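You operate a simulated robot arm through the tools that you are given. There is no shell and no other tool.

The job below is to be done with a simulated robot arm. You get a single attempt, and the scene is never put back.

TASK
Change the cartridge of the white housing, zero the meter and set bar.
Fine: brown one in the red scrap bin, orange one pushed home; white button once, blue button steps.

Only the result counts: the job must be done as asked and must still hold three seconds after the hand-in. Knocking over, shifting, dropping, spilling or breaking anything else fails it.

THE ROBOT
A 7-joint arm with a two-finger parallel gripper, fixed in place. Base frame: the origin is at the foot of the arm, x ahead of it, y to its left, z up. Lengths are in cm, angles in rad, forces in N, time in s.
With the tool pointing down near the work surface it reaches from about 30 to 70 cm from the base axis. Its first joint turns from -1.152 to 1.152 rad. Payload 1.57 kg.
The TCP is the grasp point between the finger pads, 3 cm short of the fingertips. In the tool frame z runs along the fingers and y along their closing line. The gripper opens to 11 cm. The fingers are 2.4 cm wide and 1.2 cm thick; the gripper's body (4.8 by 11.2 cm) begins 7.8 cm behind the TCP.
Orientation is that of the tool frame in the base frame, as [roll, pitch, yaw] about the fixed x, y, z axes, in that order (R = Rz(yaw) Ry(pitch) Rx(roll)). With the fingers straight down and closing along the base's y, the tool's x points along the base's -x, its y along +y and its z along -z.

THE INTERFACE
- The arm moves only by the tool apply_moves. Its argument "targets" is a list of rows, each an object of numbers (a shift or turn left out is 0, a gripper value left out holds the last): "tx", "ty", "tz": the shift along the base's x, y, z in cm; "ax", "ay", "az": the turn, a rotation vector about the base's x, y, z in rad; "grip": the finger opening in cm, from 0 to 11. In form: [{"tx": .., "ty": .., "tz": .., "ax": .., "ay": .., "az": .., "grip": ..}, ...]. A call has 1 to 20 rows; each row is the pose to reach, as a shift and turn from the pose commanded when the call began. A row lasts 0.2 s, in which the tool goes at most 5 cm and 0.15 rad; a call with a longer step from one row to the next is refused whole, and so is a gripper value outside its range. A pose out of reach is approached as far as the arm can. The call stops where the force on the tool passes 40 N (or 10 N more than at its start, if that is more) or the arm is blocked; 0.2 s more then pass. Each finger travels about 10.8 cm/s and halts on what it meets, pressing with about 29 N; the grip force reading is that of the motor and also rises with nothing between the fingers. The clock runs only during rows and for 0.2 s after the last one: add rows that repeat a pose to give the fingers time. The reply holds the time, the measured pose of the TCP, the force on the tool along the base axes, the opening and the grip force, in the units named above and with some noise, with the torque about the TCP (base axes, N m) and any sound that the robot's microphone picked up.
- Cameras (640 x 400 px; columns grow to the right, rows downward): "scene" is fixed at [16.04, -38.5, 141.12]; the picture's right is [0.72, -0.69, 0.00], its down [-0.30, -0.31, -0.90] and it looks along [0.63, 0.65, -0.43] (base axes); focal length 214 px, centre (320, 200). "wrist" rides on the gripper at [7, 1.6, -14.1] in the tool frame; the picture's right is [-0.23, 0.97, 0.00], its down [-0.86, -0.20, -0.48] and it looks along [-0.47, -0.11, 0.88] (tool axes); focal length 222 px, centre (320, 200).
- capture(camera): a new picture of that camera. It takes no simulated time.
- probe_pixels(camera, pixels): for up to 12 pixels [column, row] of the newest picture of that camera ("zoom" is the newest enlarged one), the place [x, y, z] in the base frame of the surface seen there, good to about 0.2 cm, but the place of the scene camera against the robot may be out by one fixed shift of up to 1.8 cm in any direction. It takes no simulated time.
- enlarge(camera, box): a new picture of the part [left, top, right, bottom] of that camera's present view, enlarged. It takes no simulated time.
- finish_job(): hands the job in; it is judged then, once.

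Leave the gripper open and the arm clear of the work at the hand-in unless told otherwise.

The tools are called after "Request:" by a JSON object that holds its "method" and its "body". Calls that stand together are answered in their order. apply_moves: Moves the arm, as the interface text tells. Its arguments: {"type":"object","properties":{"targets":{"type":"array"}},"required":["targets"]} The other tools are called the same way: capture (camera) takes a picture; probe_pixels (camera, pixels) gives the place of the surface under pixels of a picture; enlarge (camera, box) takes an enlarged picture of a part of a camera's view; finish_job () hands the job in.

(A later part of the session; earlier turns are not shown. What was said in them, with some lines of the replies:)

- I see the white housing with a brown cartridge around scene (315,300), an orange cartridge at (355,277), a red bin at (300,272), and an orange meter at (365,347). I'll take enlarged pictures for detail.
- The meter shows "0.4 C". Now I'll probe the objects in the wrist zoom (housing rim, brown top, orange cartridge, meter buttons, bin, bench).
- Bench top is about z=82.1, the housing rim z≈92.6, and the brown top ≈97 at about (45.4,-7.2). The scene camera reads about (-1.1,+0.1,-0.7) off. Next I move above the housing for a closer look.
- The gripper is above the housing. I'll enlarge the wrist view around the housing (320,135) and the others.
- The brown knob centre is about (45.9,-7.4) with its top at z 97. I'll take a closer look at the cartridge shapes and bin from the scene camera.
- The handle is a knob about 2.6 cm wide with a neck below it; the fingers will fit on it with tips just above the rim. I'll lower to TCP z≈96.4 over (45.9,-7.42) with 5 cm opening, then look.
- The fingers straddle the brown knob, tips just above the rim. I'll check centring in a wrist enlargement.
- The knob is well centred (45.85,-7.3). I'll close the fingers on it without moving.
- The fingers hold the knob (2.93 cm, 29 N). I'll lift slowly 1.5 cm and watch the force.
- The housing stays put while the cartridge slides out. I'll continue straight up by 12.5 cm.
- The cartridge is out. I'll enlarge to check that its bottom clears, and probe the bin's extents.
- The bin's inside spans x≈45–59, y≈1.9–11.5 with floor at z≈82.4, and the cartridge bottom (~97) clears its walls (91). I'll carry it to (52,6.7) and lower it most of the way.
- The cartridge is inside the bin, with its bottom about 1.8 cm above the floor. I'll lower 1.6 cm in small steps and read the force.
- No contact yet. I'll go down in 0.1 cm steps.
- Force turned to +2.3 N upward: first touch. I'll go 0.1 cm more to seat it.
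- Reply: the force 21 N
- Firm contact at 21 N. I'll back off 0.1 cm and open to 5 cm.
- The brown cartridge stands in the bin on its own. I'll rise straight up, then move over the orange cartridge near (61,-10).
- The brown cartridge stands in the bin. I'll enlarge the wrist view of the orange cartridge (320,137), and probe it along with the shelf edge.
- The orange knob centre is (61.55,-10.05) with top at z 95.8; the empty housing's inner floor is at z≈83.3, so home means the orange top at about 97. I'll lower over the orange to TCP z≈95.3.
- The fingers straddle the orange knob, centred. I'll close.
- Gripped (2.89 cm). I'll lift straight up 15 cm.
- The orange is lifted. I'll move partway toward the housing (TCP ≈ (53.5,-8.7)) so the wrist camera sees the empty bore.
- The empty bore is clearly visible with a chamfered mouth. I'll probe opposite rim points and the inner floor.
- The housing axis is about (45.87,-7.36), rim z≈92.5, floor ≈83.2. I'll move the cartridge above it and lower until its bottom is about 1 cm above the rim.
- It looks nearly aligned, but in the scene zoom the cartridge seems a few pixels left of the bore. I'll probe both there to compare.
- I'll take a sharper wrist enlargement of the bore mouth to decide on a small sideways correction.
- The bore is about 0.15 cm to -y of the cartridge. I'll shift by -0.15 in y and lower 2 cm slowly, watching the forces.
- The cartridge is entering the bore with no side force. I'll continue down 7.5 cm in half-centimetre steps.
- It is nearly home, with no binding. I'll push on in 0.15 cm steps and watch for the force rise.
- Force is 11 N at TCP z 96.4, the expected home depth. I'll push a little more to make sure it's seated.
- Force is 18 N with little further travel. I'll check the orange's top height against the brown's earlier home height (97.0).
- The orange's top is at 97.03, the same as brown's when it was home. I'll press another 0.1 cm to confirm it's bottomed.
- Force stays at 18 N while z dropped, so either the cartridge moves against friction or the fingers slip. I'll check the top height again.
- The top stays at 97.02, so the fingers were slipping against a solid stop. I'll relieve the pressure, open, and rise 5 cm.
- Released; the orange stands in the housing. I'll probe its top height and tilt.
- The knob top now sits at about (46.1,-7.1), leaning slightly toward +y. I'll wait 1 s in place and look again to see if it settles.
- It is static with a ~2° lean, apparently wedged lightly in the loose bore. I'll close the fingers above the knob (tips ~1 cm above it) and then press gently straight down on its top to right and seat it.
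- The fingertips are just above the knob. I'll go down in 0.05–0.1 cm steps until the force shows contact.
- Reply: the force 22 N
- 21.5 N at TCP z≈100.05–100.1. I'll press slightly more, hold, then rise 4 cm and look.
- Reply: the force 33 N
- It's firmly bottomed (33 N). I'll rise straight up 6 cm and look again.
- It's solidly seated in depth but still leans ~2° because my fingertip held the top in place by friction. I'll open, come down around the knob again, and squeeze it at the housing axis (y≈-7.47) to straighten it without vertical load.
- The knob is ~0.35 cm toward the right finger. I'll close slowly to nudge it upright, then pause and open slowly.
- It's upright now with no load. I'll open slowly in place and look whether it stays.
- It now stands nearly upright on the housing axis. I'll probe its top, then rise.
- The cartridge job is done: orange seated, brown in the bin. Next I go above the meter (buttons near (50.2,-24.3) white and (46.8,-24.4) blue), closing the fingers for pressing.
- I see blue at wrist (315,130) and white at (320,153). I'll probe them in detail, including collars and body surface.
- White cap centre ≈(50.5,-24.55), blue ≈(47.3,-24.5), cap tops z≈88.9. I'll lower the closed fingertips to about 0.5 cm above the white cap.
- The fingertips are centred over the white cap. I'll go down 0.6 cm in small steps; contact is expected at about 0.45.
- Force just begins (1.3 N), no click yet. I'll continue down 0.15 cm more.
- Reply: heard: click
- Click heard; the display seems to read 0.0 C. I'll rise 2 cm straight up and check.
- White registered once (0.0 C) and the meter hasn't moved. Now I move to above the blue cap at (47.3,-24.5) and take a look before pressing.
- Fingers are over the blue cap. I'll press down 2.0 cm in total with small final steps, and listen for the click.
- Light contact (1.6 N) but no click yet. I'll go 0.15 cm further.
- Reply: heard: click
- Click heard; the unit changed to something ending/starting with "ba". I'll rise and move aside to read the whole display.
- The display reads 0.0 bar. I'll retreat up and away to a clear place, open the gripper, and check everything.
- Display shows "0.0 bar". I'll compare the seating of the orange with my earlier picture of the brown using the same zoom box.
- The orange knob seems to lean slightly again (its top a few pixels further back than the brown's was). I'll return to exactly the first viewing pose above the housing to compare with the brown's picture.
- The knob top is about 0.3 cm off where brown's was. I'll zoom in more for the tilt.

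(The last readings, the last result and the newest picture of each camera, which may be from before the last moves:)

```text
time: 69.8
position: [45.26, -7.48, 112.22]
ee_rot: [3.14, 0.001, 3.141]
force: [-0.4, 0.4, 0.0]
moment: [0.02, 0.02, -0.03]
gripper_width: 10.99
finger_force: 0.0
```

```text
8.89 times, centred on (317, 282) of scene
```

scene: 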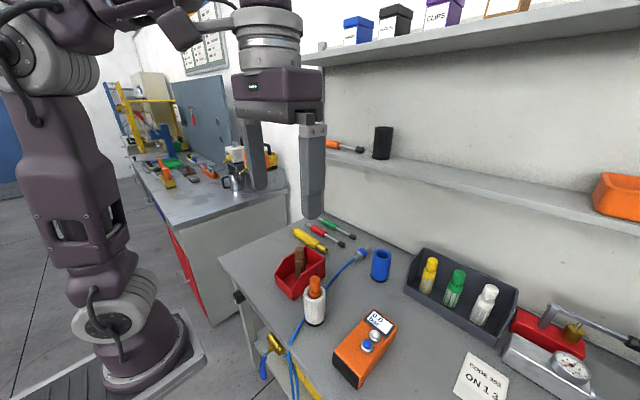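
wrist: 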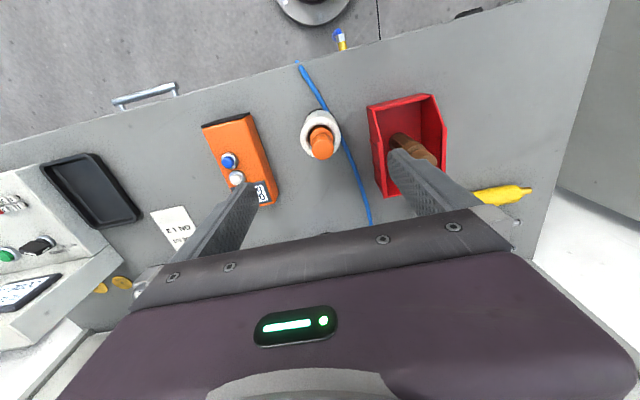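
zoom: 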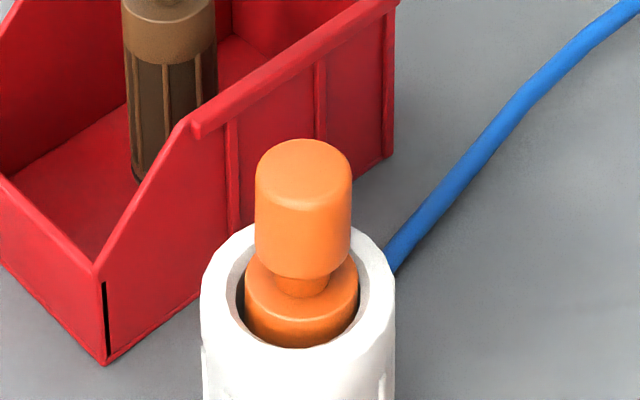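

Depth checks out: with the bench at z=82.01 the orange is 13.76 cm long, and the housing floor at 83.2 gives a home top of about 97.0. That matches the measured 97.03–97.08 and brown's 97.04. The remaining 2–3° lean is only play in the loose bore. I'll retreat to the start position with the gripper open and check everything stays still.

Request:
{"method": "apply_moves", "body": {"targets": [{"tz": 2.5, "grip": 11}, {"tx": -1, "ty": -0.8, "tz": 5}, {"tx": -2.6, "ty": -2, "tz": 7.4}, {"tx": -4.2, "ty": -3.2, "tz": 9.8}, {"tx": -6, "ty": -4.4, "tz": 12.2}, {"tx": -8, "ty": -5.6, "tz": 14.6}, {"tx": -10, "ty": -6.8, "tz": 17}, {"tx": -12, "ty": -8, "tz": 19}, {"tx": -13, "ty": -9, "tz": 20}, {"tx": -13, "ty": -9, "tz": 20}, {"tx": -13, "ty": -9, "tz": 20}]}}

Request:
{"method": "enlarge", "body": {"camera": "scene", "box": [260, 230, 420, 390]}}

Request:
{"method": "capture", "body": {"camera": "scene"}}

```text
time: 72.2
position: [32.13, -16.52, 132.21]
ee_rot: [3.141, 0.001, -3.141]
force: [-0.4, 0.8, 0.1]
moment: [0.03, -0.02, -0.01]
gripper_width: 11.01
finger_force: 0.1
```

```text
2.50 times, centred on (340, 310) of scene
```

zoom: 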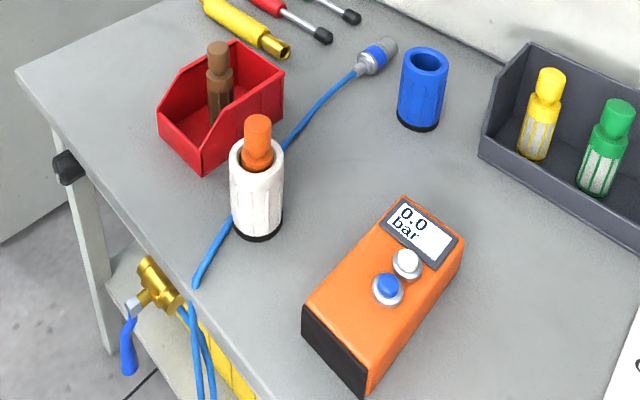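

```text
taken
```

scene: 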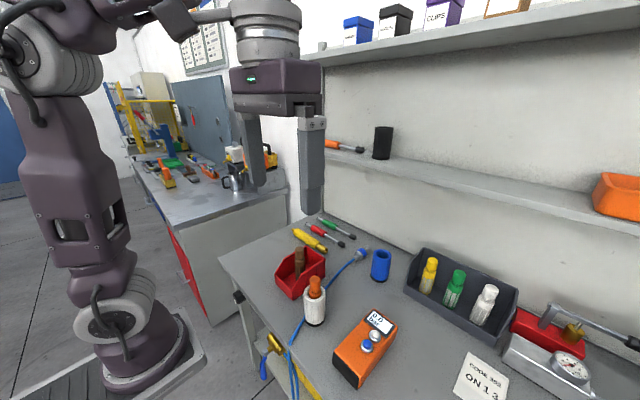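

Everything holds. The brown cartridge stands in the red bin and the orange is seated in the white housing. The meter shows 0.0 bar, nothing else has shifted, and the arm is clear with the gripper open. I'm handing the job in.

Request:
{"method": "finish_job", "body": {}}

```text
The job is handed in.
```

The cartridge is changed, the meter reads 0.0 bar, and the job is handed in. I have no verdict back on it yet.

- **Brown cartridge:** it is out of the white housing and standing upright in the red scrap bin.
- **Orange cartridge:** it is pushed home in the white housing. Its top sits at the same height as the brown one's did, within about 0.05 cm, and it held firm under a 33 N push from above. It leans about 2–3° because the bore is loose. I straightened it once with the fingers, but it leaned again.
- **Meter:** I pressed the white button once, which took the reading from 0.4 to 0.0. One press of the blue button then changed the unit from C to bar.

In the last pictures nothing else had moved. The arm is back at its start position with the gripper open.
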